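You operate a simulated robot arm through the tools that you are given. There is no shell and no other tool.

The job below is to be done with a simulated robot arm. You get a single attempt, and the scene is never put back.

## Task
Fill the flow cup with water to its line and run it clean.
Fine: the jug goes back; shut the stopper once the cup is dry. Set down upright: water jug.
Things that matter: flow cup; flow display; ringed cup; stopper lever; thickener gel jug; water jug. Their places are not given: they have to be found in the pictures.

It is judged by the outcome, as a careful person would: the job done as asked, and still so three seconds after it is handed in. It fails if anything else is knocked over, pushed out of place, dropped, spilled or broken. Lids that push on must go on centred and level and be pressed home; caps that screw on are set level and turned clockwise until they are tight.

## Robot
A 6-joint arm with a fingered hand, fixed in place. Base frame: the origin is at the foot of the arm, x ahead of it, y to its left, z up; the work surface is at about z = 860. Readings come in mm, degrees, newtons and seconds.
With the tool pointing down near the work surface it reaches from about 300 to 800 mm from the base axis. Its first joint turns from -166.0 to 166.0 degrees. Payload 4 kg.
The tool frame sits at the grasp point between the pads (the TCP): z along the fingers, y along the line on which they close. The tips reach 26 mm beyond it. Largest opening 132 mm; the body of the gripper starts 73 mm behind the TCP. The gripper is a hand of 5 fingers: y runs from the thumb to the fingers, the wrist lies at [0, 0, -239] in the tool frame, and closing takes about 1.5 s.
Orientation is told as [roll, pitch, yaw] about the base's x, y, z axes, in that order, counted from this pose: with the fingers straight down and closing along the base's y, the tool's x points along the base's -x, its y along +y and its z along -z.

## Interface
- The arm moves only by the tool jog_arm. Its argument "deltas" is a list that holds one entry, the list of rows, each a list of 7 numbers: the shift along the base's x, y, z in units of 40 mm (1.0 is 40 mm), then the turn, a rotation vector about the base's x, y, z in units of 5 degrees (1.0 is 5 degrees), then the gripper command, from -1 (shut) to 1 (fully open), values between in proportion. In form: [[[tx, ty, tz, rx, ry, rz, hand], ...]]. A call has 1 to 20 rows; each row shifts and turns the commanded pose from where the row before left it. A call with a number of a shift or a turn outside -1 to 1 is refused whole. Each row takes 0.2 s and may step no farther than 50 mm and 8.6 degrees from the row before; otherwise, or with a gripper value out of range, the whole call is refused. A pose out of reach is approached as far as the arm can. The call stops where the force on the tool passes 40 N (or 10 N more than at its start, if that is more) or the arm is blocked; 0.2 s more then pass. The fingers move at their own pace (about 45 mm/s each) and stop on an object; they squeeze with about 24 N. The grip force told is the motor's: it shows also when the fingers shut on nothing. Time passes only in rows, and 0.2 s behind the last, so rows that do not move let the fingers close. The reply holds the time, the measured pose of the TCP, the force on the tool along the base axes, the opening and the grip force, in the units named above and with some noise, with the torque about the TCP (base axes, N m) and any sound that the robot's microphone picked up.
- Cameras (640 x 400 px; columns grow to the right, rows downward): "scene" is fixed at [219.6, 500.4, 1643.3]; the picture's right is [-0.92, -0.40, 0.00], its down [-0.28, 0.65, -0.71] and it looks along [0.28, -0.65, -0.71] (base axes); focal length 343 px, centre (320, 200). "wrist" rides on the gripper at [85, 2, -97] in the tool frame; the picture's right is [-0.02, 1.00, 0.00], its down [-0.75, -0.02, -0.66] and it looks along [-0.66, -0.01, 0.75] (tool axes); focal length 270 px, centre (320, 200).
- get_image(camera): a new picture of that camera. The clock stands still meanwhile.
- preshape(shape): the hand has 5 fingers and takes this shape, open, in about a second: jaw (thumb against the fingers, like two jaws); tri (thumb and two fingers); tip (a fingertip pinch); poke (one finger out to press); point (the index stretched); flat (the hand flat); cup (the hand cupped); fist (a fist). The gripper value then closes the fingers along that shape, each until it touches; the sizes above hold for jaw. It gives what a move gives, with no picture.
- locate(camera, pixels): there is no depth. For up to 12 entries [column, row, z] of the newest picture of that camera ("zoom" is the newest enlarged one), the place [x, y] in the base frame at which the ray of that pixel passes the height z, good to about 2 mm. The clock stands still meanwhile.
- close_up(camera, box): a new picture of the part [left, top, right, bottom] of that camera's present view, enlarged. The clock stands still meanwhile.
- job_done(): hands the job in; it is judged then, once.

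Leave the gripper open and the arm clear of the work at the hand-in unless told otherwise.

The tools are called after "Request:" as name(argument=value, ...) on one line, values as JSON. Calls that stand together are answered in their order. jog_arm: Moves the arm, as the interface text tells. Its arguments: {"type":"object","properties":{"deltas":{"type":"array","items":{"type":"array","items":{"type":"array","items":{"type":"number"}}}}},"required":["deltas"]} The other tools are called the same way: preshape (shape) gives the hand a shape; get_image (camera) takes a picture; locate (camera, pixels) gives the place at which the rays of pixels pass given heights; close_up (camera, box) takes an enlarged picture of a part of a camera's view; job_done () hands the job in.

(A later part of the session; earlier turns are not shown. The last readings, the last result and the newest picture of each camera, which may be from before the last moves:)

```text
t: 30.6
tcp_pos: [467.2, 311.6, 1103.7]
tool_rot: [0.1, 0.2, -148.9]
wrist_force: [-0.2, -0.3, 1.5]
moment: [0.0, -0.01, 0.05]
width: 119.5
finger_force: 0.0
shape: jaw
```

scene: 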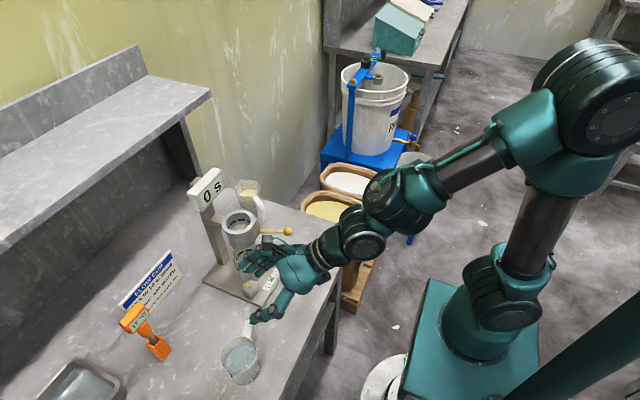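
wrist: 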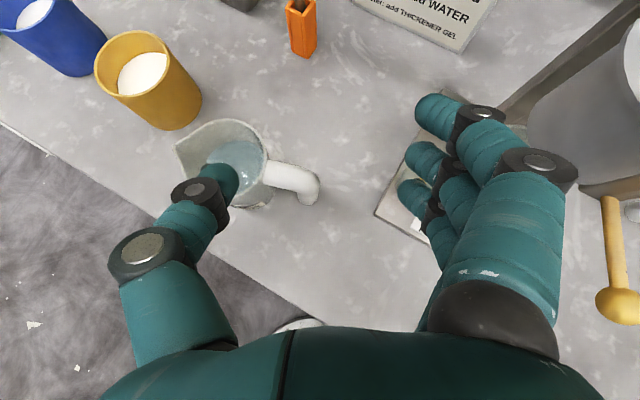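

The hand is vertical over the jug's area. Now I turn it +72.5° so the fingers close across the jug's handle axis, opening fully, and centre over (468,325).

Request:
jog_arm(deltas=[[[0, 0.1, 0, 0, 0, 1, 1], [0, 0.1, 0, 0, 0, 1, 1], [0, 0.1, 0, 0, 0, 1, 1], [0, 0.04, 0, 0, 0, 1, 1], [0, 0, 0, 0, 0, 1, 1], [0, 0, 0, 0, 0, 1, 1], [0, 0, 0, 0, 0, 1, 1], [0, 0, 0, 0, 0, 1, 1], [0, 0, 0, 0, 0, 1, 1], [0, 0, 0, 0, 0, 1, 1], [0, 0, 0, 0, 0, 1, 1], [0, 0, 0, 0, 0, 1, 1], [0, 0, 0, 0, 0, 1, 1], [0, 0, 0, 0, 0, 1, 1], [0, 0, 0, 0, 0, 0.5, 1], [0, 0, 0, 0, 0, 0, 1]]])

Request:
get_image(camera="wrist")

Request:
get_image(camera="scene")

```text
t: 34.0
tcp_pos: [467.4, 323.2, 1106.5]
tool_rot: [0.2, 0.1, -76.3]
wrist_force: [-0.4, 0.1, 0.5]
moment: [0.01, -0.03, -0.03]
width: 131.9
finger_force: 0.1
shape: jaw
```

```text
taken
```

wrist: 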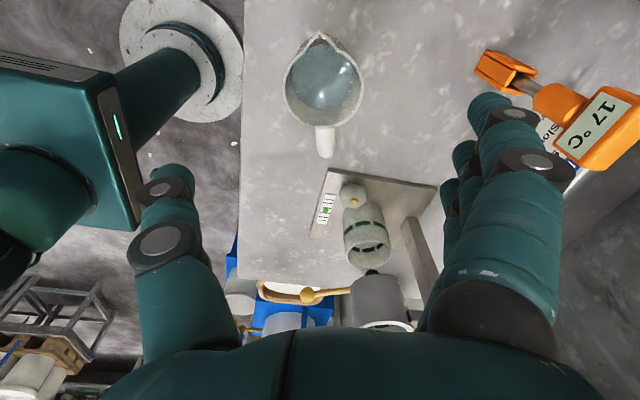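

```text
taken
```

scene: 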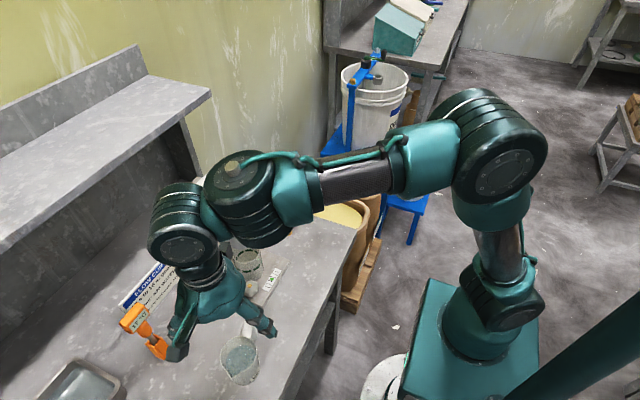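

The jug is seen from above: rim centre about (323,87), spout (319,36), handle end (325,152). Locating precisely.

Request:
close_up(camera="wrist", box=[265, 20, 385, 170])

```text
2.67 times, centred on (325, 95) of wrist
```

zoom: 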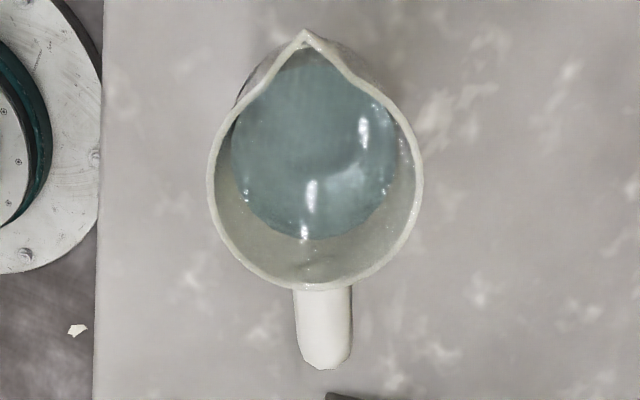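

Request:
locate(camera="zoom", pixels=[[208, 185, 950], [423, 180, 950], [317, 290, 950], [305, 32, 950], [316, 187, 950], [325, 360, 935], [295, 310, 940], [352, 310, 940]])

```text
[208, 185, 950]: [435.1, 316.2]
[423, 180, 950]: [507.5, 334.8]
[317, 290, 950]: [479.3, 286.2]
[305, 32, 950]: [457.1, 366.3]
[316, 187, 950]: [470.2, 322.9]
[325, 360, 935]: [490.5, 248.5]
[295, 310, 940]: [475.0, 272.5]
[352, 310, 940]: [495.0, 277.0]
```

Jug centre (471,323.5), rim diameter ≈75. I'll centre over it and descend with the hand fully open to z≈915.

Request:
jog_arm(deltas=[[[0.09, 0.01, -0.4, 0, 0, 0.25, 1], [0, 0, -0.7, 0, 0, 0, 1], [0, 0, -0.7, 0, 0, 0, 1], [0, 0, -0.7, 0, 0, 0, 1], [0, 0, -0.6, 0, 0, 0, 1], [0, 0, -0.5, 0, 0, 0, 1], [0, 0, -0.5, 0, 0, 0, 1], [0, 0, -0.4, 0, 0, 0, 1], [0, 0, -0.3, 0, 0, 0, 1], [0, 0, 0, 0, 0, 0, 1]]])

Request:
get_image(camera="wrist")

Request:
get_image(camera="scene")

```text
t: 36.2
tcp_pos: [473.1, 323.8, 911.4]
tool_rot: [0.0, 0.1, -75.2]
wrist_force: [-1.0, 0.8, 1.3]
moment: [-0.02, 0.02, 0.0]
width: 131.8
finger_force: 0.0
shape: jaw
```

```text
taken
```

wrist: 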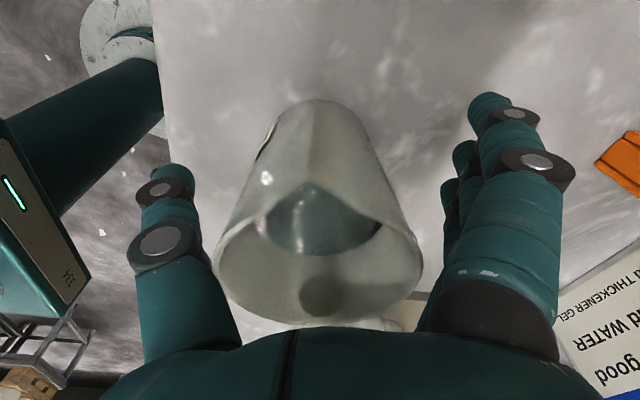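

```text
taken
```

scene: 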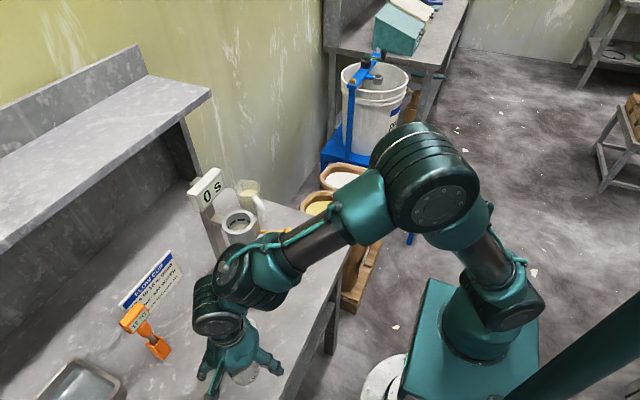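

The jug is centred between thumb and fingers (columns 215–423). Closing on the body.

Request:
jog_arm(deltas=[[[0, 0, 0, 0, 0, 0, 0.5], [0, 0, 0, 0, 0, 0, 0.3], [0, 0, 0, 0, 0, 0, 0.15], [0, 0, 0, 0, 0, 0, 0], [0, 0, 0, 0, 0, 0, -0.3], [0, 0, 0, 0, 0, 0, -0.6], [0, 0, 0, 0, 0, 0, -1], [0, 0, 0, 0, 0, 0, -1]]])

Request:
get_image(camera="wrist")

Request:
close_up(camera="scene", box=[170, 310, 310, 400])

```text
t: 38.0
tcp_pos: [472.7, 323.5, 911.2]
tool_rot: [0.0, 0.1, -75.3]
wrist_force: [1.0, 0.7, 0.1]
moment: [0.01, 0.03, -0.01]
width: 43.1
finger_force: 18.5
shape: jaw
```

```text
taken
```

wrist: 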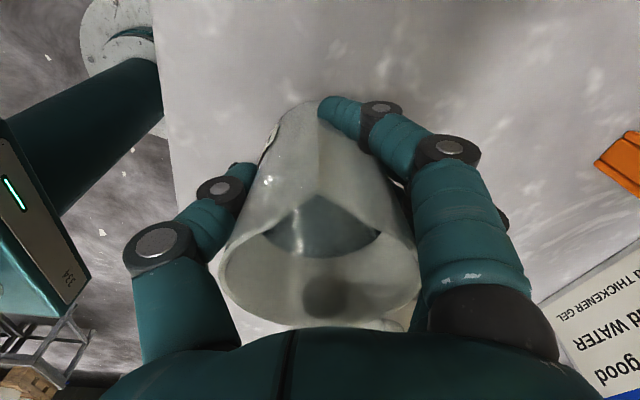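

```text
4.44 times, centred on (240, 355) of scene
```

zoom: 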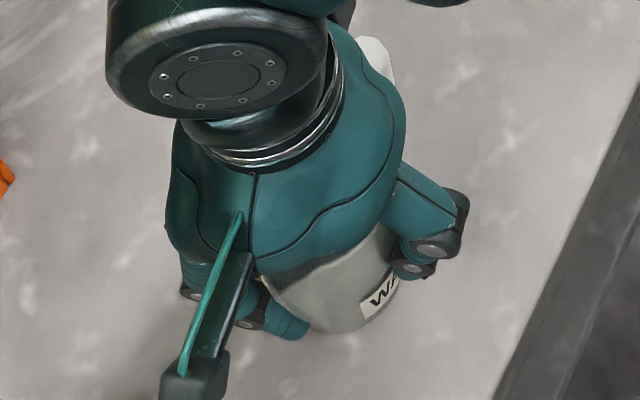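

The jug is wrapped and has hardly moved. I'll let the grip settle and lift 10 mm as a test.

Request:
jog_arm(deltas=[[[0, 0, 0, 0, 0, 0, -1], [0, 0, 0, 0, 0, 0, -1], [0, 0, 0.05, 0, 0, 0, -1], [0, 0, 0.1, 0, 0, 0, -1], [0, 0, 0.1, 0, 0, 0, -1], [0, 0, 0, 0, 0, 0, -1]]])

Request:
get_image(camera="wrist")

Request:
close_up(camera="scene", box=[170, 310, 310, 400])

```text
t: 39.4
tcp_pos: [470.7, 324.8, 922.5]
tool_rot: [0.1, 0.1, -75.4]
wrist_force: [0.8, 0.0, -2.4]
moment: [0.05, -0.01, -0.01]
width: 42.0
finger_force: 24.2
shape: jaw
```

```text
taken
```

wrist: 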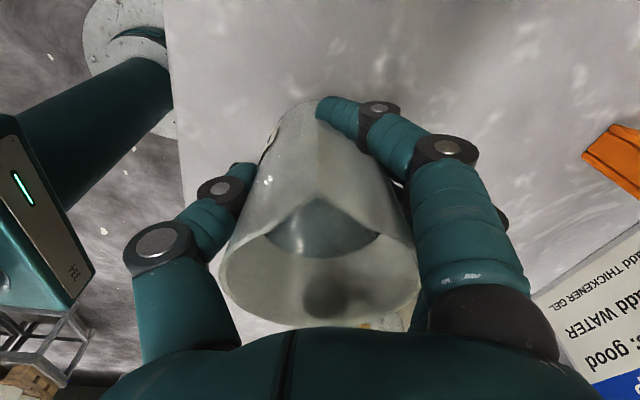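

```text
4.44 times, centred on (240, 355) of scene
```

zoom: 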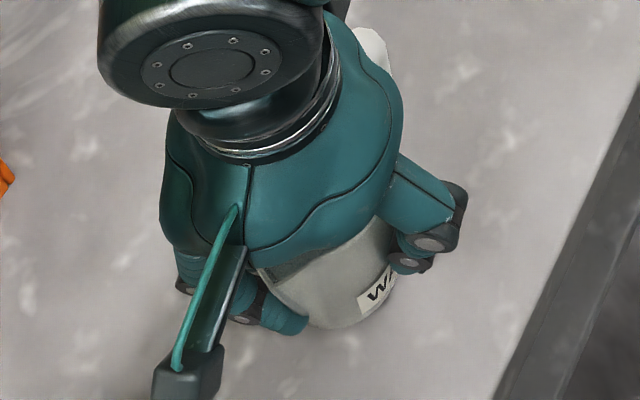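

The jug is lifted (about 2.4 N) and steady in the grip. Now I carry it back to its original spot (549,274) while turning −73.5°, keeping it level about 12 mm above the table.

Request:
jog_arm(deltas=[[[0.129, -0.086, 0.05, 0, 0, -0.98, -1], [0.129, -0.086, 0, 0, 0, -0.98, -1], [0.129, -0.086, 0, 0, 0, -0.98, -1], [0.129, -0.086, 0, 0, 0, -0.98, -1], [0.129, -0.086, 0, 0, 0, -0.98, -1], [0.129, -0.086, 0, 0, 0, -0.98, -1], [0.129, -0.086, 0, 0, 0, -0.98, -1], [0.129, -0.086, 0, 0, 0, -0.98, -1], [0.129, -0.086, 0, 0, 0, -0.98, -1], [0.129, -0.086, 0, 0, 0, -0.98, -1], [0.129, -0.086, 0, 0, 0, -0.98, -1], [0.129, -0.086, 0, 0, 0, -0.98, -1], [0.129, -0.086, 0, 0, 0, -0.98, -1], [0.129, -0.086, 0, 0, 0, -0.98, -1], [0.129, -0.086, 0, 0, 0, -0.98, -1], [0, 0, 0, 0, 0, 0, -1]]])

Request:
get_image(camera="wrist")

Request:
close_up(camera="scene", box=[150, 240, 310, 360])

```text
t: 42.8
tcp_pos: [550.1, 274.8, 925.2]
tool_rot: [0.1, 0.2, -148.8]
wrist_force: [0.5, -0.8, -1.8]
moment: [0.06, -0.08, 0.02]
width: 42.1
finger_force: 24.0
shape: jaw
```

```text
taken
```

wrist: 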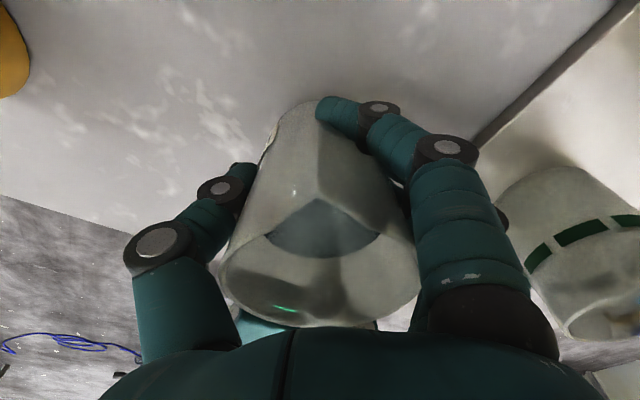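

```text
3.33 times, centred on (230, 300) of scene
```

zoom: 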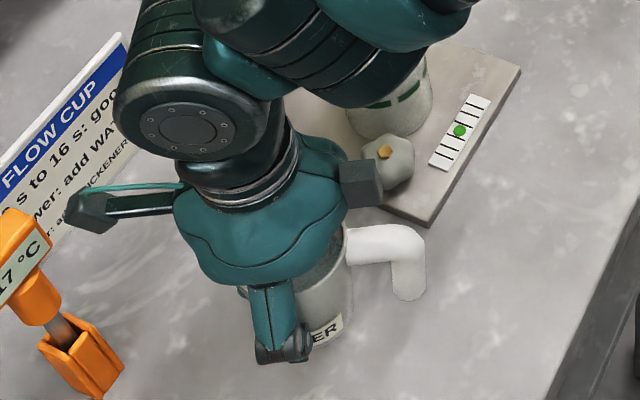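

The jug is back over its original place. Lowering 13–14 mm to the table.

Request:
jog_arm(deltas=[[[0, 0, -0.1, 0, 0, 0, -1], [0, 0, -0.1, 0, 0, 0, -1], [0, 0, -0.08, 0, 0, 0, -1], [0, 0, -0.05, 0, 0, 0, -1], [0, 0, 0, 0, 0, 0, -1]]])

```text
t: 44.0
tcp_pos: [548.8, 276.2, 911.9]
tool_rot: [0.1, 0.2, -148.7]
wrist_force: [0.4, 0.6, 0.8]
moment: [0.05, -0.02, 0.03]
width: 42.3
finger_force: 23.9
shape: jaw
```

The load has gone off the hand (+0.8 N): the jug rests on the table. I open the fingers gradually and rise.

Request:
jog_arm(deltas=[[[0, 0, 0, 0, 0, 0, -0.5], [0, 0, 0, 0, 0, 0, -0.2], [0, 0, 0, 0, 0, 0, 0.2], [0, 0, 0, 0, 0, 0, 0.6], [0, 0, 0, 0, 0, 0, 1], [0, 0, 0, 0, 0, 0, 1], [0, 0, 0, 0, 0, 0, 1], [0, 0, 0, 0, 0, 0, 1]]])

Request:
get_image(camera="wrist")

```text
t: 45.8
tcp_pos: [549.7, 274.9, 911.5]
tool_rot: [0.1, 0.1, -148.8]
wrist_force: [0.6, -0.6, 0.5]
moment: [0.01, -0.02, 0.0]
width: 131.8
finger_force: 0.1
shape: jaw
```

```text
taken
```

wrist: 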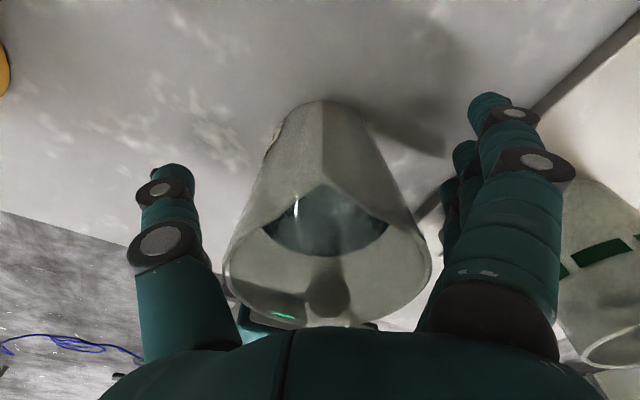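

The jug stands upright at its place and the hand is clear of it. I'll rise, move back over the handle and pitch to 38° below horizontal again, then re-measure.

Request:
jog_arm(deltas=[[[0, 0, 0.6, 0, 0, 0, 1], [0, 0, 0.9, 0, 0, 0, 1], [0, 0, 0.9, 0, 0, 0, 1], [-0.175, -0.106, 0.1, 0.536, -0.891, 0, 0.6], [-0.175, -0.106, 0.1, 0.536, -0.891, 0, 0.3], [-0.175, -0.106, 0.1, 0.536, -0.891, 0, 0.3], [-0.175, -0.106, 0.1, 0.536, -0.891, 0, 0.3], [-0.175, -0.106, 0.1, 0.536, -0.891, 0, 0.3], [-0.175, -0.106, 0.1, 0.536, -0.891, 0, 0.3], [-0.175, -0.106, 0.1, 0.536, -0.891, 0, 0.3], [-0.175, -0.106, 0.1, 0.536, -0.891, 0, 0.3], [-0.175, -0.106, 0.1, 0.536, -0.891, 0, 0.3], [-0.175, -0.106, 0.1, 0.536, -0.891, 0, 0.3], [0, 0, 0, 0, 0, 0, 0.3]]])

Request:
get_image(camera="wrist")

Request:
close_up(camera="scene", box=[180, 270, 300, 360])

Request:
close_up(camera="wrist", box=[240, 40, 400, 200])

```text
t: 48.8
tcp_pos: [478.7, 231.5, 1046.9]
tool_rot: [0.5, 52.3, -148.6]
wrist_force: [-0.4, 0.0, -0.2]
moment: [0.0, -0.01, -0.02]
width: 86.4
finger_force: 0.0
shape: jaw
```

```text
taken
```

wrist: 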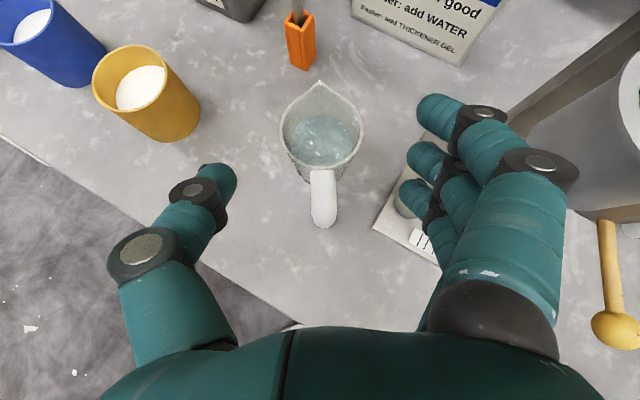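

```text
4.44 times, centred on (240, 315) of scene
```

zoom: 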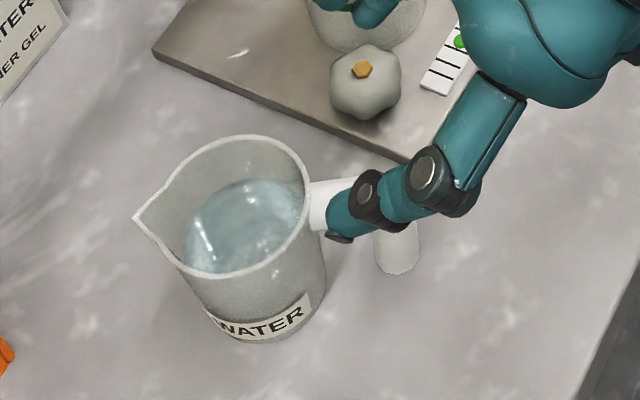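

```text
2.50 times, centred on (320, 120) of wrist
```

zoom: 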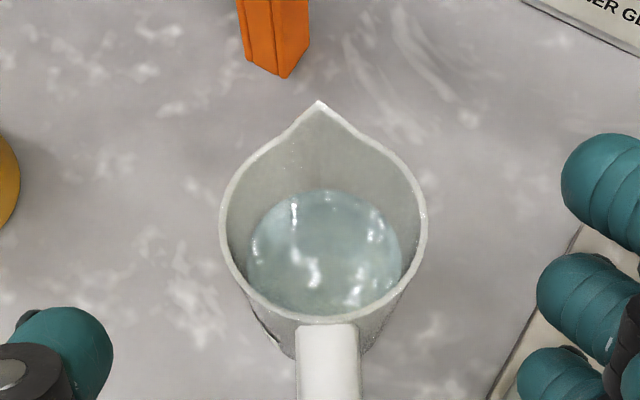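

Request:
locate(camera="zoom", pixels=[[320, 103, 950], [220, 210, 950], [427, 208, 950], [330, 325, 950], [297, 360, 942], [359, 360, 942], [328, 345, 945]])

Request:
locate(camera="wrist", pixels=[[324, 227, 880], [324, 227, 900], [324, 215, 935], [310, 190, 940], [338, 190, 940]])

Request:
locate(camera="scene", pixels=[[269.5, 326, 880], [269.5, 326, 890], [275, 331, 880]])

```text
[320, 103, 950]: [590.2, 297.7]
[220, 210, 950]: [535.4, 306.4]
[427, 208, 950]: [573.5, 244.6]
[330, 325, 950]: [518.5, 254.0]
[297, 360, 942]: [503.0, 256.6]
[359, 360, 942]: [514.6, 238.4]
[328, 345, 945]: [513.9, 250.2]
```

```text
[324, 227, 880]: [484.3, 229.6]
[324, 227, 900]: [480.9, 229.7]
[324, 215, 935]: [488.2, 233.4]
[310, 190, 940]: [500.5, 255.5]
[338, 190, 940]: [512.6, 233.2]
```

```text
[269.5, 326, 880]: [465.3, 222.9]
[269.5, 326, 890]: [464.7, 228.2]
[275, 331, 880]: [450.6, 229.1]
```

The jug is within ~2 mm of its first place, handle azimuth ≈32°. This time the finger pads (not the palm point) must meet the bar, so the TCP goes to 81 mm from the jug axis: (482,230), z 925. Descending with the opening at 60 mm.

Request:
jog_arm(deltas=[[[0.082, -0.03, -0.3, 0, 0, 0.16, 0.1], [0, 0, -0.5, 0, 0, 0, -0.1], [0, 0, -0.5, 0, 0, 0, -0.1], [0, 0, -0.5, 0, 0, 0, -0.1], [0, 0, -0.5, 0, 0, 0, -0.1], [0, 0, -0.3, 0, 0, 0, -0.1], [0, 0, -0.2, 0, 0, 0, -0.1], [0, 0, -0.2, 0, 0, 0, -0.1], [0, 0, -0.05, 0, 0, 0, -0.1], [0, 0, 0, 0, 0, 0, -0.1]]])

Request:
get_image(camera="wrist")

Request:
close_up(camera="scene", box=[190, 260, 310, 360])

```text
t: 51.0
tcp_pos: [484.4, 230.7, 923.9]
tool_rot: [0.5, 52.2, -147.7]
wrist_force: [0.2, -0.7, -0.4]
moment: [0.0, 0.02, 0.0]
width: 60.1
finger_force: 0.1
shape: jaw
```

```text
taken
```

wrist: 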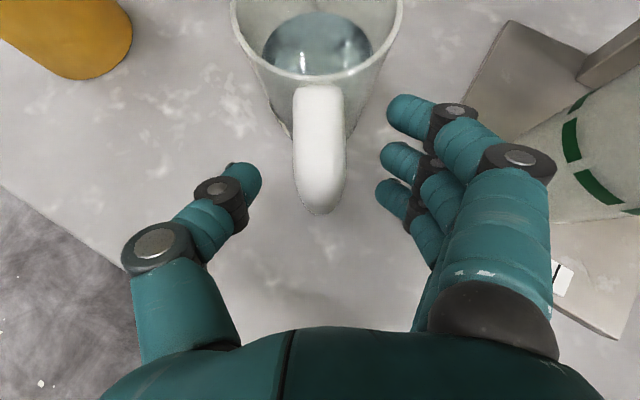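

```text
4.00 times, centred on (250, 310) of scene
```

zoom: 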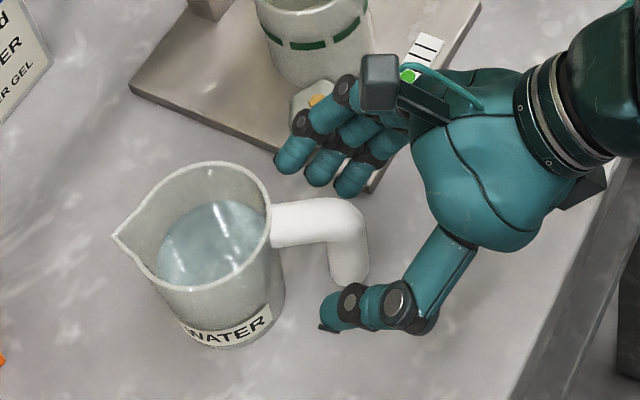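

The handle lies between thumb and fingers. I'll back off 4 mm more so the tips end on the bar, then close partway and look.

Request:
jog_arm(deltas=[[[-0.085, -0.053, 0, 0, 0, 0, -0.1], [0, 0, 0, 0, 0, 0, -0.3], [0, 0, 0, 0, 0, 0, -0.5], [0, 0, 0, 0, 0, 0, -0.5]]])

Request:
get_image(camera="wrist")

Request:
close_up(camera="scene", box=[190, 260, 310, 360])

```text
t: 52.0
tcp_pos: [477.5, 229.1, 924.8]
tool_rot: [0.6, 52.2, -147.8]
wrist_force: [-1.0, 0.2, -0.5]
moment: [0.0, -0.01, 0.03]
width: 33.4
finger_force: 0.0
shape: jaw
```

```text
taken
```

wrist: 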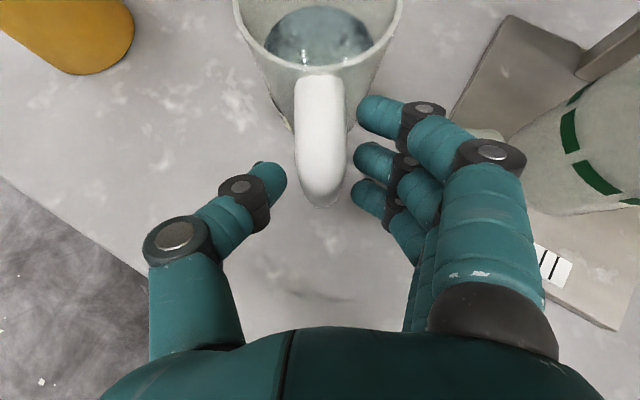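

```text
4.00 times, centred on (250, 310) of scene
```

zoom: 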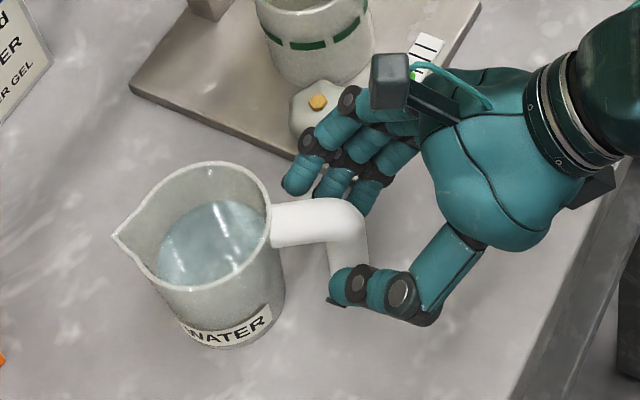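

Thumb and fingers approach both sides of the bar evenly. Closing further.

Request:
jog_arm(deltas=[[[0, 0, 0, 0, 0, 0, -0.65], [0, 0, 0, 0, 0, 0, -0.8], [0, 0, 0, 0, 0, 0, -0.8], [0, 0, 0, 0, 0, 0, -0.8]]])

Request:
get_image(camera="wrist")

Request:
close_up(camera="scene", box=[190, 260, 310, 360])

```text
t: 53.0
tcp_pos: [478.3, 228.6, 925.3]
tool_rot: [0.4, 52.1, -147.8]
wrist_force: [0.9, -0.2, -1.8]
moment: [-0.07, 0.08, 0.0]
width: 11.7
finger_force: 24.0
shape: jaw
```

```text
taken
```

wrist: 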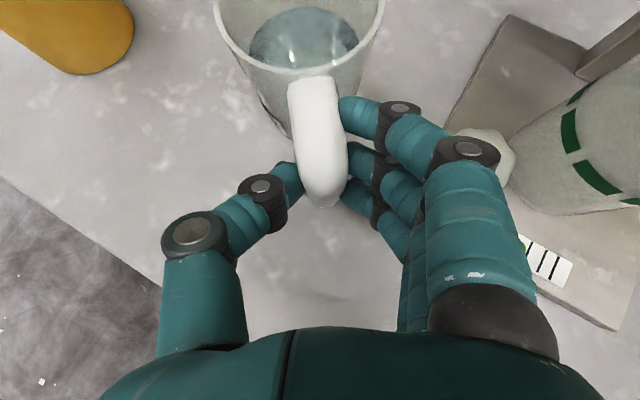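

```text
4.00 times, centred on (250, 310) of scene
```

zoom: 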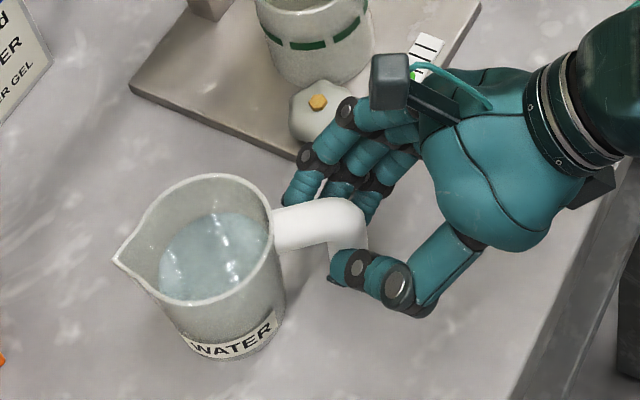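

Gripped (24 N) with the handle squarely between thumb and fingers; the jug turned only slightly. I'll hold and lift by 12 mm as a test.

Request:
jog_arm(deltas=[[[0, 0, 0, 0, 0, 0, -1], [0, 0, 0, 0, 0, 0, -1], [0, 0, 0.05, 0, 0, 0, -1], [0, 0, 0.1, 0, 0, 0, -1], [0, 0, 0.15, 0, 0, 0, -1], [0, 0, 0, 0, 0, 0, -1]]])

Request:
get_image(camera="wrist")

Request:
close_up(camera="scene", box=[190, 260, 310, 360])

```text
t: 54.4
tcp_pos: [478.7, 229.1, 938.1]
tool_rot: [0.6, 52.2, -147.8]
wrist_force: [0.0, -0.3, -2.3]
moment: [-0.06, 0.04, 0.0]
width: 11.5
finger_force: 24.0
shape: jaw
```

```text
taken
```

wrist: 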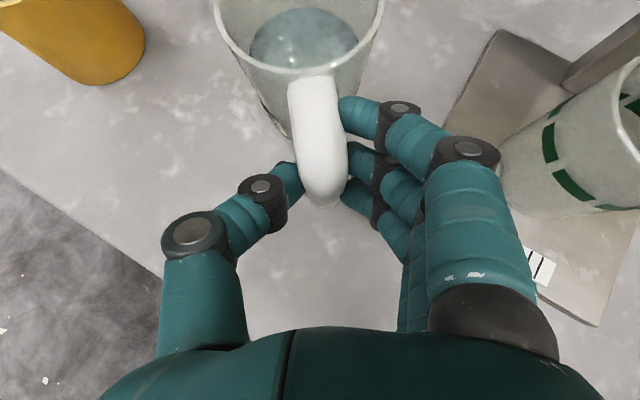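

```text
4.00 times, centred on (250, 310) of scene
```

zoom: 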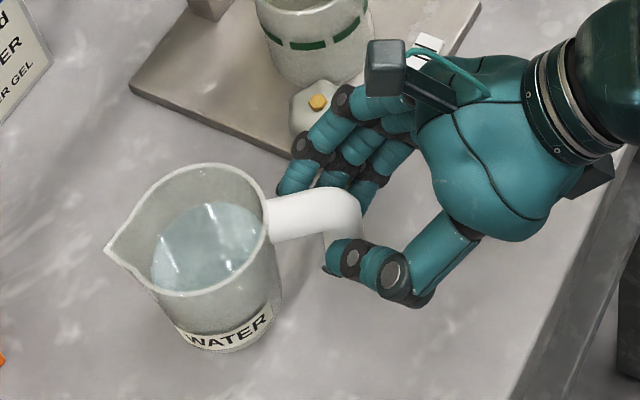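

The jug lifts level and steady. I'll measure spout and rim relative to the hand at the present height (rim ≈ 962).

Request:
locate(camera="zoom", pixels=[[107, 246, 962], [270, 232, 962], [155, 180, 962], [228, 165, 962], [185, 292, 962]])

Request:
close_up(camera="wrist", box=[200, 0, 400, 220])

Request:
get_image(camera="scene")

Request:
locate(camera="scene", pixels=[[205, 188, 1150], [205, 188, 1200], [205, 188, 1100], [240, 222, 1064], [210, 250, 960], [222, 205, 1100]])

```text
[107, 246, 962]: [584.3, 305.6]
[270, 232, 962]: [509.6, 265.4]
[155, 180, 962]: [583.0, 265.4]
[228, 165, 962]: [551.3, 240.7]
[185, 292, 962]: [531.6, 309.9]
```

```text
1.82 times, centred on (300, 110) of wrist
```

zoom: 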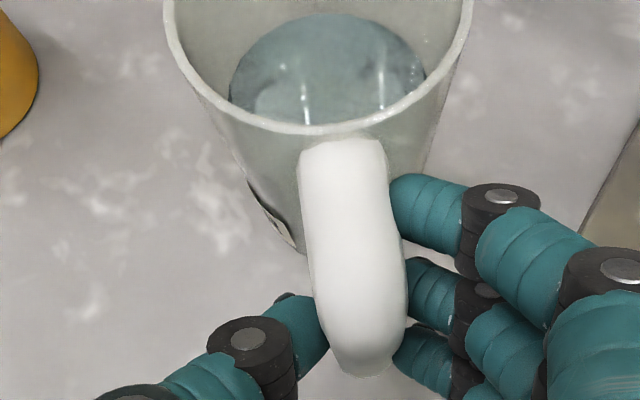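

```text
taken
```

scene: 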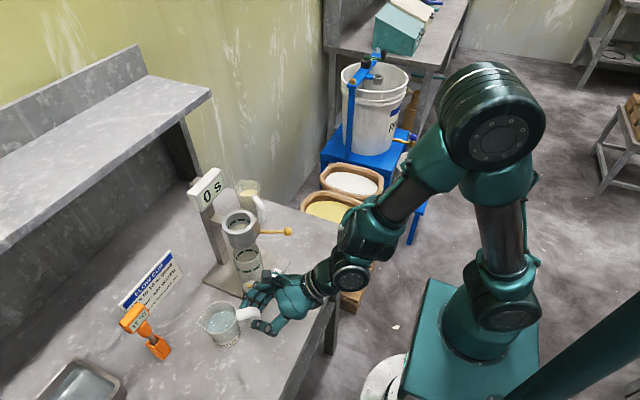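

```text
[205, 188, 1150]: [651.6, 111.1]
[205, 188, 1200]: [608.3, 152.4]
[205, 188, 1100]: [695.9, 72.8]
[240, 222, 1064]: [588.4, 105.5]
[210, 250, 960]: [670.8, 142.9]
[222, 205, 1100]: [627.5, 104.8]
```

Spout is 130 mm ahead of the TCP at azimuth ≈36° and about 24 mm above it. Plan: lift the jug so its bottom clears the flow-cup rim (1064), carry it over with the same heading, pre-tilt high, then lower the lip to about 35 mm above the rim, slightly short of the cup centre. First the lift.

Request:
jog_arm(deltas=[[[0, 0, 0.3, 0, 0, 0, -1], [0, 0, 0.6, 0, 0, 0, -1], [0, 0, 0.8, 0, 0, 0, -1], [0, 0, 0.8, 0, 0, 0, -1], [0, 0, 0.8, 0, 0, 0, -1], [0, 0, 0.8, 0, 0, 0, -1], [0, 0, 0.8, 0, 0, 0, -1], [0, 0, 0.5, 0, 0, 0, -1], [0, 0, 0.2, 0, 0, 0, -1], [0, 0, 0, 0, 0, 0, -1]]])

Request:
get_image(camera="wrist")

Request:
get_image(camera="scene")

```text
t: 56.6
tcp_pos: [481.1, 228.0, 1163.1]
tool_rot: [0.3, 52.2, -147.8]
wrist_force: [0.4, 0.0, -2.2]
moment: [-0.08, 0.12, -0.01]
width: 11.6
finger_force: 23.6
shape: jaw
```

```text
taken
```

wrist: 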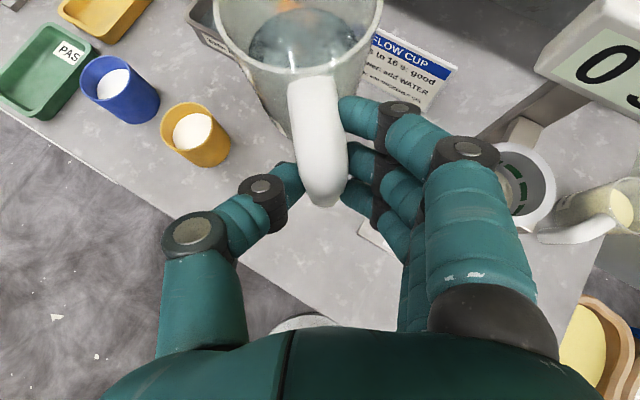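

```text
taken
```

scene: 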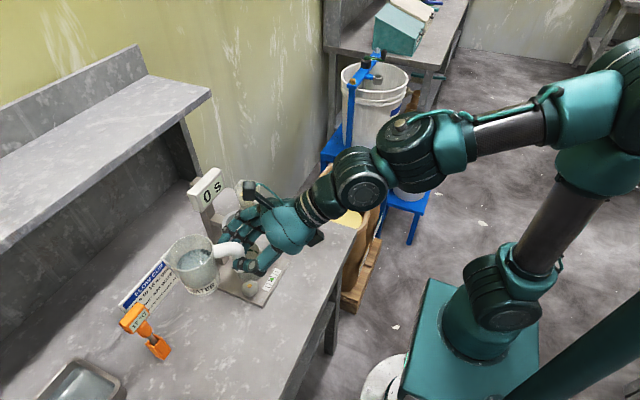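

Jug is steady. Now translate it in −y so the spout comes above the flow cup, still upright and high.

Request:
jog_arm(deltas=[[[-0.026, -0.3, 0, 0, 0, 0, -1], [-0.026, -0.5, 0, 0, 0, 0, -1], [-0.026, -0.6, 0, 0, 0, 0, -1], [-0.026, -0.6, 0, 0, 0, 0, -1], [-0.026, -0.6, 0, 0, 0, 0, -1], [-0.026, -0.6, 0, 0, 0, 0, -1], [-0.026, -0.6, 0, 0, 0, 0, -1], [-0.026, -0.6, 0, 0, 0, 0, -1], [-0.026, -0.45, 0, 0, 0, 0, -1], [-0.026, -0.24, 0, 0, 0, 0, -1], [0, 0, 0, 0, 0, 0, -1]]])

Request:
get_image(camera="wrist")

Request:
get_image(camera="scene")

Request:
close_up(camera="scene", box=[180, 140, 320, 280])

```text
t: 59.0
tcp_pos: [469.4, 23.7, 1160.4]
tool_rot: [0.3, 52.2, -147.8]
wrist_force: [-0.4, 1.0, -2.4]
moment: [-0.09, 0.09, 0.03]
width: 11.8
finger_force: 24.2
shape: jaw
```

```text
taken
```

wrist: 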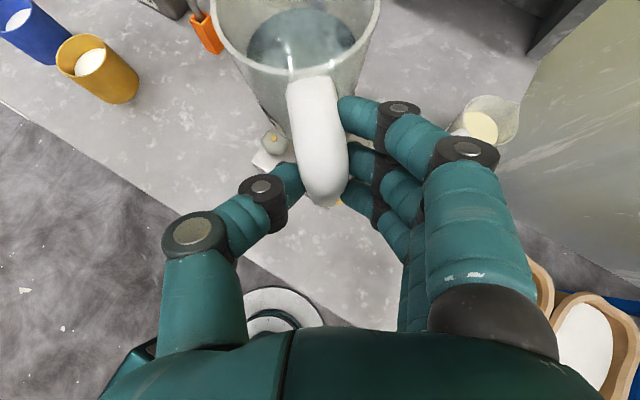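

```text
taken
```

scene: 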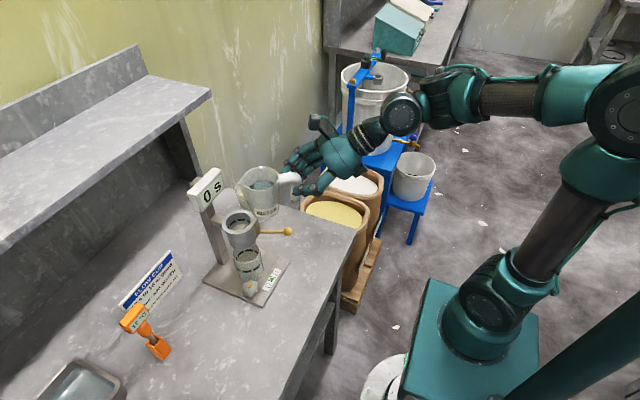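

```text
2.86 times, centred on (250, 210) of scene
```

zoom: 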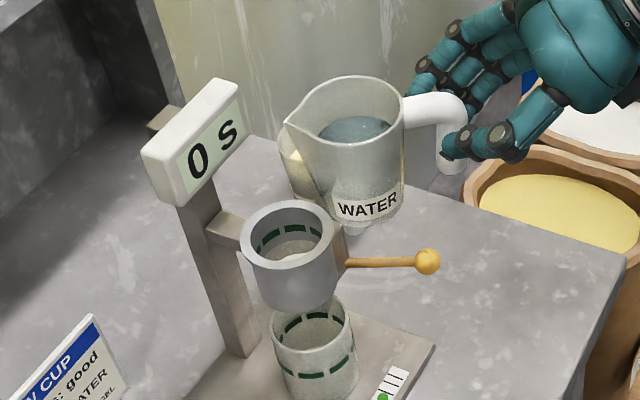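

Everything is in view. Checking the spout location by its pixel (283,128) in the zoom at heights around 1184, and the display's extent.

Request:
locate(camera="zoom", pixels=[[283, 128, 1184], [283, 128, 1178], [403, 100, 1184], [340, 75, 1184], [345, 140, 1184], [290, 250, 1064], [150, 165, 1150], [245, 90, 1170], [410, 215, 1090]])

```text
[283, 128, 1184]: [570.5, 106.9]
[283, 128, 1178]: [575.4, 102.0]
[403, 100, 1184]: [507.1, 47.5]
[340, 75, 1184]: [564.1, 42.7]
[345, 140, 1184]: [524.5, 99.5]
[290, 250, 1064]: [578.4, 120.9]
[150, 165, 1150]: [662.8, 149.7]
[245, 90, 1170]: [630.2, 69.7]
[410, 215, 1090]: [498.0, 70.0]
```

Spout lip is at about (575,102,1179). Now I tilt the jug forward 30° about its lip (hand moving to keep the lip fixed), which should still be short of pouring.

Request:
jog_arm(deltas=[[[-0.024, -0.018, 0.2875, -0.588, 0.809, 0, -1], [0, 0, 0.29, -0.588, 0.809, 0, -1], [0.018, 0.013, 0.29, -0.588, 0.809, 0, -1], [0.036, 0.027, 0.285, -0.588, 0.809, 0, -1], [0.0585, 0.043, 0.28, -0.588, 0.809, 0, -1], [0.077, 0.056, 0.2725, -0.588, 0.809, 0, -1], [0, 0, 0, 0, 0, 0, -1]]])

Request:
close_up(camera="scene", box=[180, 140, 320, 280])

Request:
get_image(camera="wrist")

```text
t: 60.6
tcp_pos: [476.3, 28.6, 1229.7]
tool_rot: [2.6, 22.2, -146.5]
wrist_force: [-0.1, -0.8, -2.0]
moment: [-0.03, 0.07, 0.02]
width: 11.6
finger_force: 24.6
shape: jaw
```

```text
2.86 times, centred on (250, 210) of scene
```

zoom: 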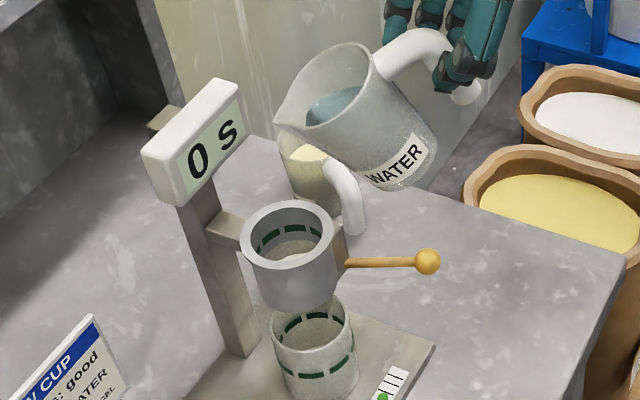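

```text
taken
```

wrist: 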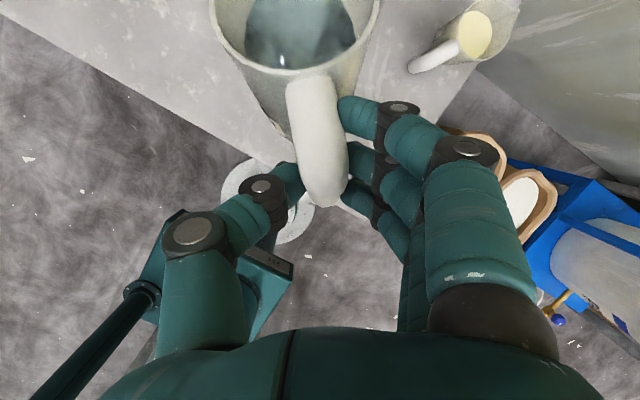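

The lip stayed in place (zoom ≈(276,124)). Now I lower the jug 76 mm so the lip is about 40 mm above the rim, and check.

Request:
jog_arm(deltas=[[[0, 0, -0.3, 0, 0, 0, -1], [0, 0, -0.5, 0, 0, 0, -1], [0, 0, -0.5, 0, 0, 0, -1], [0, 0, -0.4, 0, 0, 0, -1], [0, 0, -0.2, 0, 0, 0, -1], [0, 0, 0, 0, 0, 0, -1]]])

Request:
close_up(camera="scene", box=[195, 160, 295, 270])

Request:
get_image(camera="scene")

```text
t: 62.0
tcp_pos: [477.1, 29.9, 1153.0]
tool_rot: [2.5, 22.3, -146.3]
wrist_force: [0.2, 0.3, -2.4]
moment: [-0.07, 0.06, 0.01]
width: 11.3
finger_force: 24.4
shape: jaw
```

```text
3.64 times, centred on (245, 215) of scene
```

zoom: 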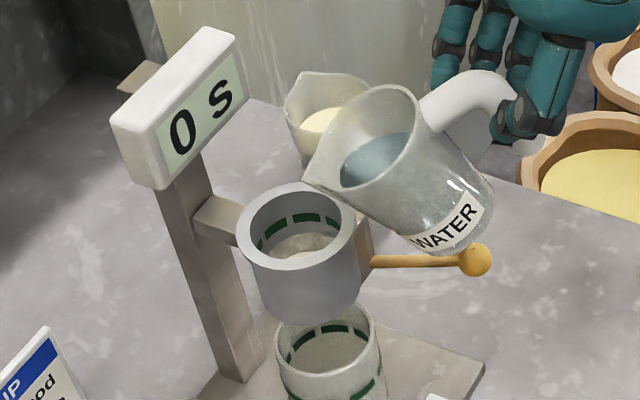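

```text
taken
```

scene: 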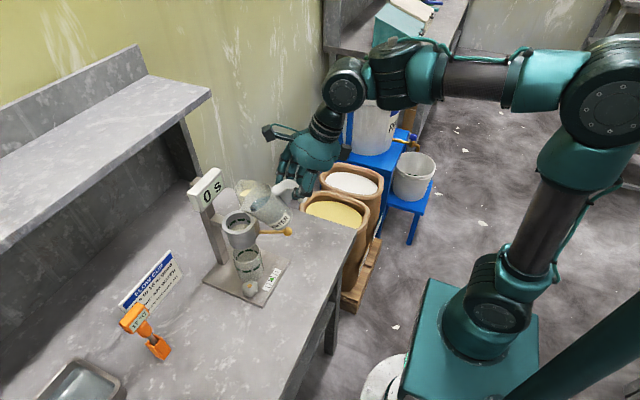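

Lip sits just above the cup's near side. I'll verify its location, then tilt slowly on in 2.5° rows up to 40°.

Request:
locate(camera="zoom", pixels=[[304, 181, 1104], [304, 181, 1098], [296, 222, 1064]])

Request:
jog_arm(deltas=[[[0.048, 0.035, 0.1325, -0.294, 0.4045, 0, -1], [0.048, 0.035, 0.1325, -0.294, 0.4045, 0, -1], [0.0565, 0.0415, 0.126, -0.294, 0.4045, 0, -1], [0.0565, 0.0415, 0.126, -0.294, 0.4045, 0, -1], [0, 0, 0, 0, 0, 0, -1]]])

Request:
close_up(camera="scene", box=[195, 160, 295, 270])

```text
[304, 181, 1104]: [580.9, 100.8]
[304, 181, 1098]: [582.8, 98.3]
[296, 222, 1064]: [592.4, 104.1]
```

```text
t: 63.2
tcp_pos: [485.2, 36.7, 1175.2]
tool_rot: [3.0, 12.2, -146.4]
wrist_force: [-0.1, -0.1, -2.2]
moment: [-0.05, 0.03, -0.03]
width: 11.5
finger_force: 23.6
shape: jaw
```

```text
3.64 times, centred on (245, 215) of scene
```

zoom: 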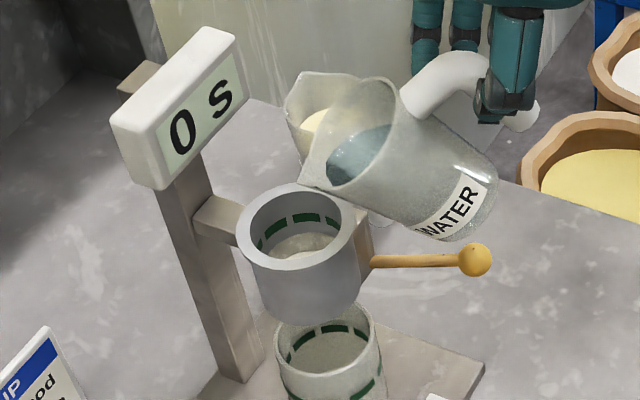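

Lip remains above the cup's centre area (a straight drop lands at about (300,229) in the zoom, the cup centre). Continue tilting to 47.5°.

Request:
jog_arm(deltas=[[[0.0665, 0.0485, 0.12, -0.294, 0.4045, 0, -1], [0.0665, 0.0485, 0.12, -0.294, 0.4045, 0, -1], [0.0725, 0.053, 0.1125, -0.294, 0.4045, 0, -1], [0, 0, 0, 0, 0, 0, -1]]])

Request:
close_up(camera="scene", box=[195, 160, 295, 270])

```text
t: 64.2
tcp_pos: [492.7, 41.3, 1188.3]
tool_rot: [3.3, 4.7, -146.3]
wrist_force: [0.4, -1.2, -2.1]
moment: [-0.04, 0.03, -0.04]
width: 11.4
finger_force: 23.5
shape: jaw
```

```text
3.64 times, centred on (245, 215) of scene
```

zoom: 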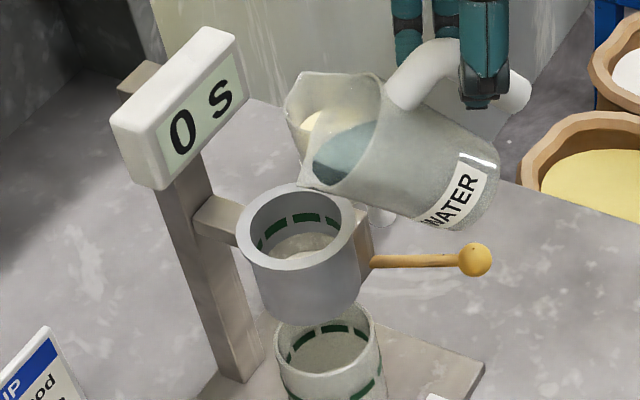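

Water is close to the lip but not flowing. Going 2.5° at a time now, with a short wait, and looking.

Request:
jog_arm(deltas=[[[0.0725, 0.053, 0.1125, -0.294, 0.4045, 0, -1], [0, 0, 0, 0, 0, 0, -1]]])

Request:
close_up(camera="scene", box=[210, 165, 280, 245])

Request:
get_image(camera="wrist")

```text
t: 64.8
tcp_pos: [494.6, 43.0, 1191.8]
tool_rot: [3.4, 2.3, -146.4]
wrist_force: [-0.5, 0.5, -1.3]
moment: [-0.02, 0.09, 0.01]
width: 11.2
finger_force: 23.8
shape: jaw
```

```text
5.00 times, centred on (245, 205) of scene
```

zoom: 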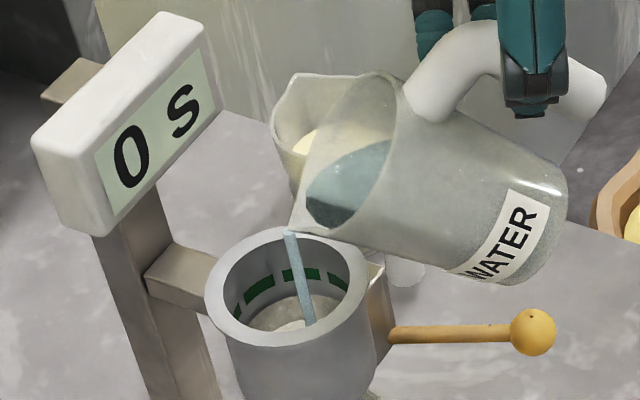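

```text
taken
```

wrist: 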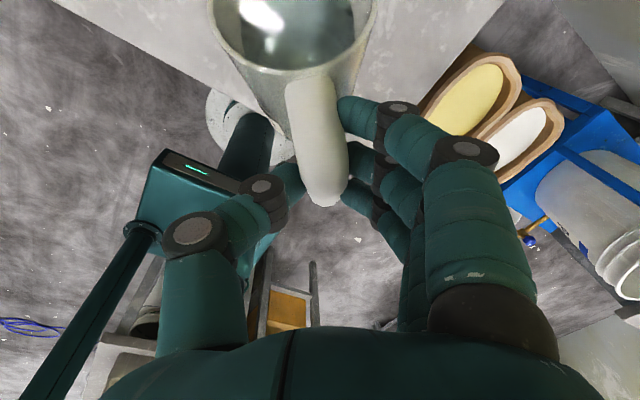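

The stream has started and falls inside the cup. Holding here for 0.8 s and checking the level.

Request:
jog_arm(deltas=[[[0, 0, 0, 0, 0, 0, -1], [0, 0, 0, 0, 0, 0, -1], [0, 0, 0, 0, 0, 0, -1]]])

Request:
close_up(camera="scene", box=[210, 165, 280, 245])

```text
t: 65.6
tcp_pos: [495.2, 43.3, 1191.8]
tool_rot: [3.4, 2.3, -146.3]
wrist_force: [-0.1, 0.2, -1.9]
moment: [-0.05, 0.07, 0.05]
width: 11.3
finger_force: 24.0
shape: jaw
```

```text
5.00 times, centred on (245, 205) of scene
```

zoom: 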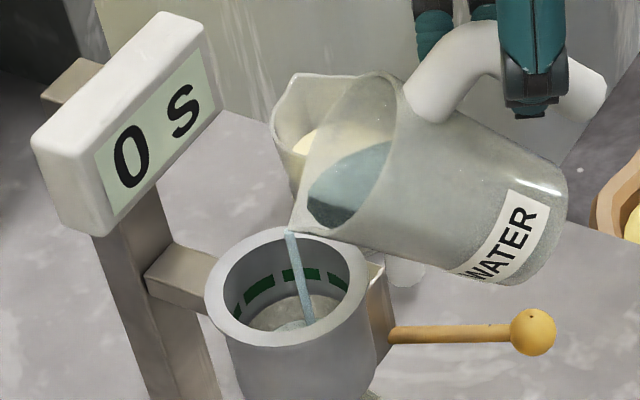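

A small pool forms at the bottom. Tilting 2.5° more and holding.

Request:
jog_arm(deltas=[[[0.0817, 0.0597, 0.1025, -0.294, 0.4045, 0, -1], [0, 0, 0, 0, 0, 0, -1], [0, 0, 0, 0, 0, 0, -1], [0, 0, 0, 0, 0, 0, -1], [0, 0, 0, 0, 0, 0, -1]]])

Request:
close_up(camera="scene", box=[210, 165, 280, 245])

```text
t: 66.8
tcp_pos: [498.5, 46.8, 1197.3]
tool_rot: [3.4, -0.2, -146.3]
wrist_force: [0.4, -0.5, -2.0]
moment: [-0.02, 0.07, 0.01]
width: 11.1
finger_force: 24.0
shape: jaw
```

```text
5.00 times, centred on (245, 205) of scene
```

zoom: 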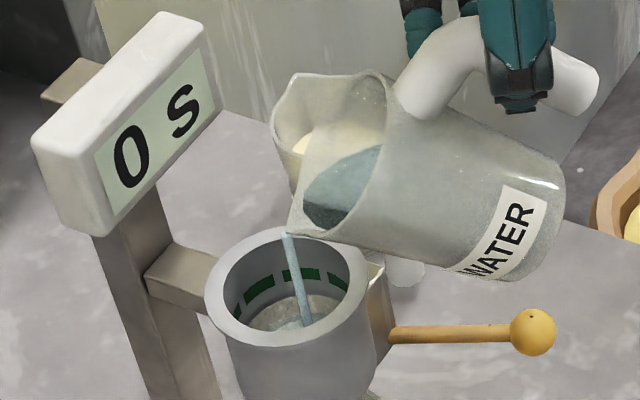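

Pool is growing steadily. Another 2.5° to 55° and hold 1.2 s.

Request:
jog_arm(deltas=[[[0.0817, 0.0597, 0.1025, -0.294, 0.4045, 0, -1], [0, 0, 0, 0, 0, 0, -1], [0, 0, 0, 0, 0, 0, -1], [0, 0, 0, 0, 0, 0, -1], [0, 0, 0, 0, 0, 0, -1], [0, 0, 0, 0, 0, 0, -1]]])

Request:
close_up(camera="scene", box=[210, 165, 280, 245])

```text
t: 68.2
tcp_pos: [499.4, 46.8, 1196.5]
tool_rot: [4.0, -1.3, -146.2]
wrist_force: [0.5, 0.3, -2.1]
moment: [-0.04, 0.02, 0.02]
width: 11.4
finger_force: 24.2
shape: jaw
out of reach, approached as far as the arm can: row 1
```

```text
5.00 times, centred on (245, 205) of scene
```

zoom: 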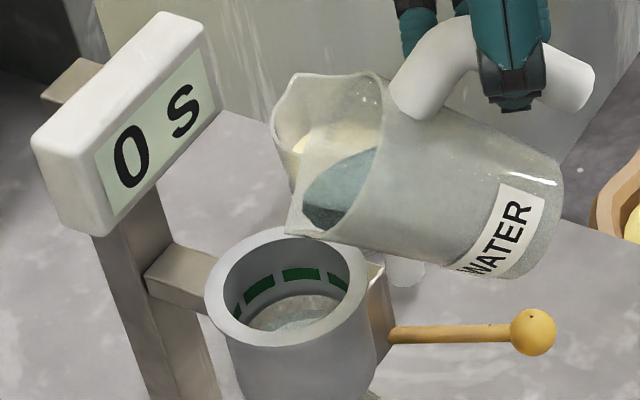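

The arm hit a limit at this wrist angle (hand just past vertical), with flow now stopped and the cup partly filled. Let me look at the arm's posture to choose a heading from which it can tilt further.

Request:
get_image(camera="scene")

Request:
close_up(camera="scene", box=[225, 205, 265, 235])

```text
taken
```

scene: 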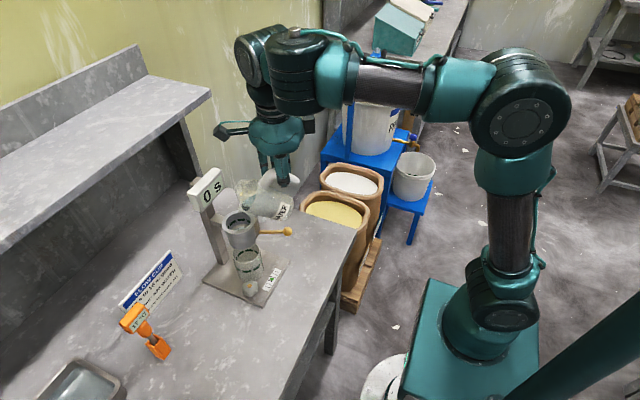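

```text
13.33 times, centred on (245, 220) of scene
```

zoom: 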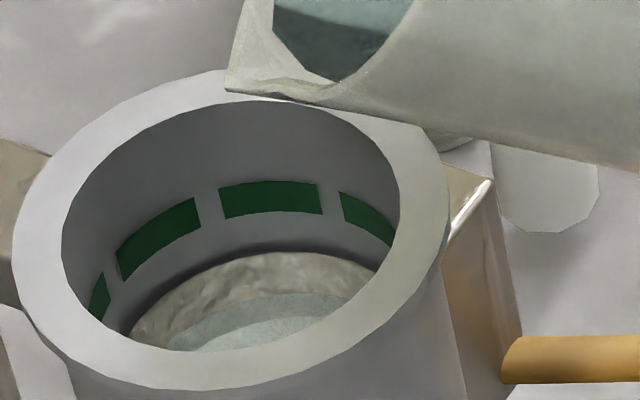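

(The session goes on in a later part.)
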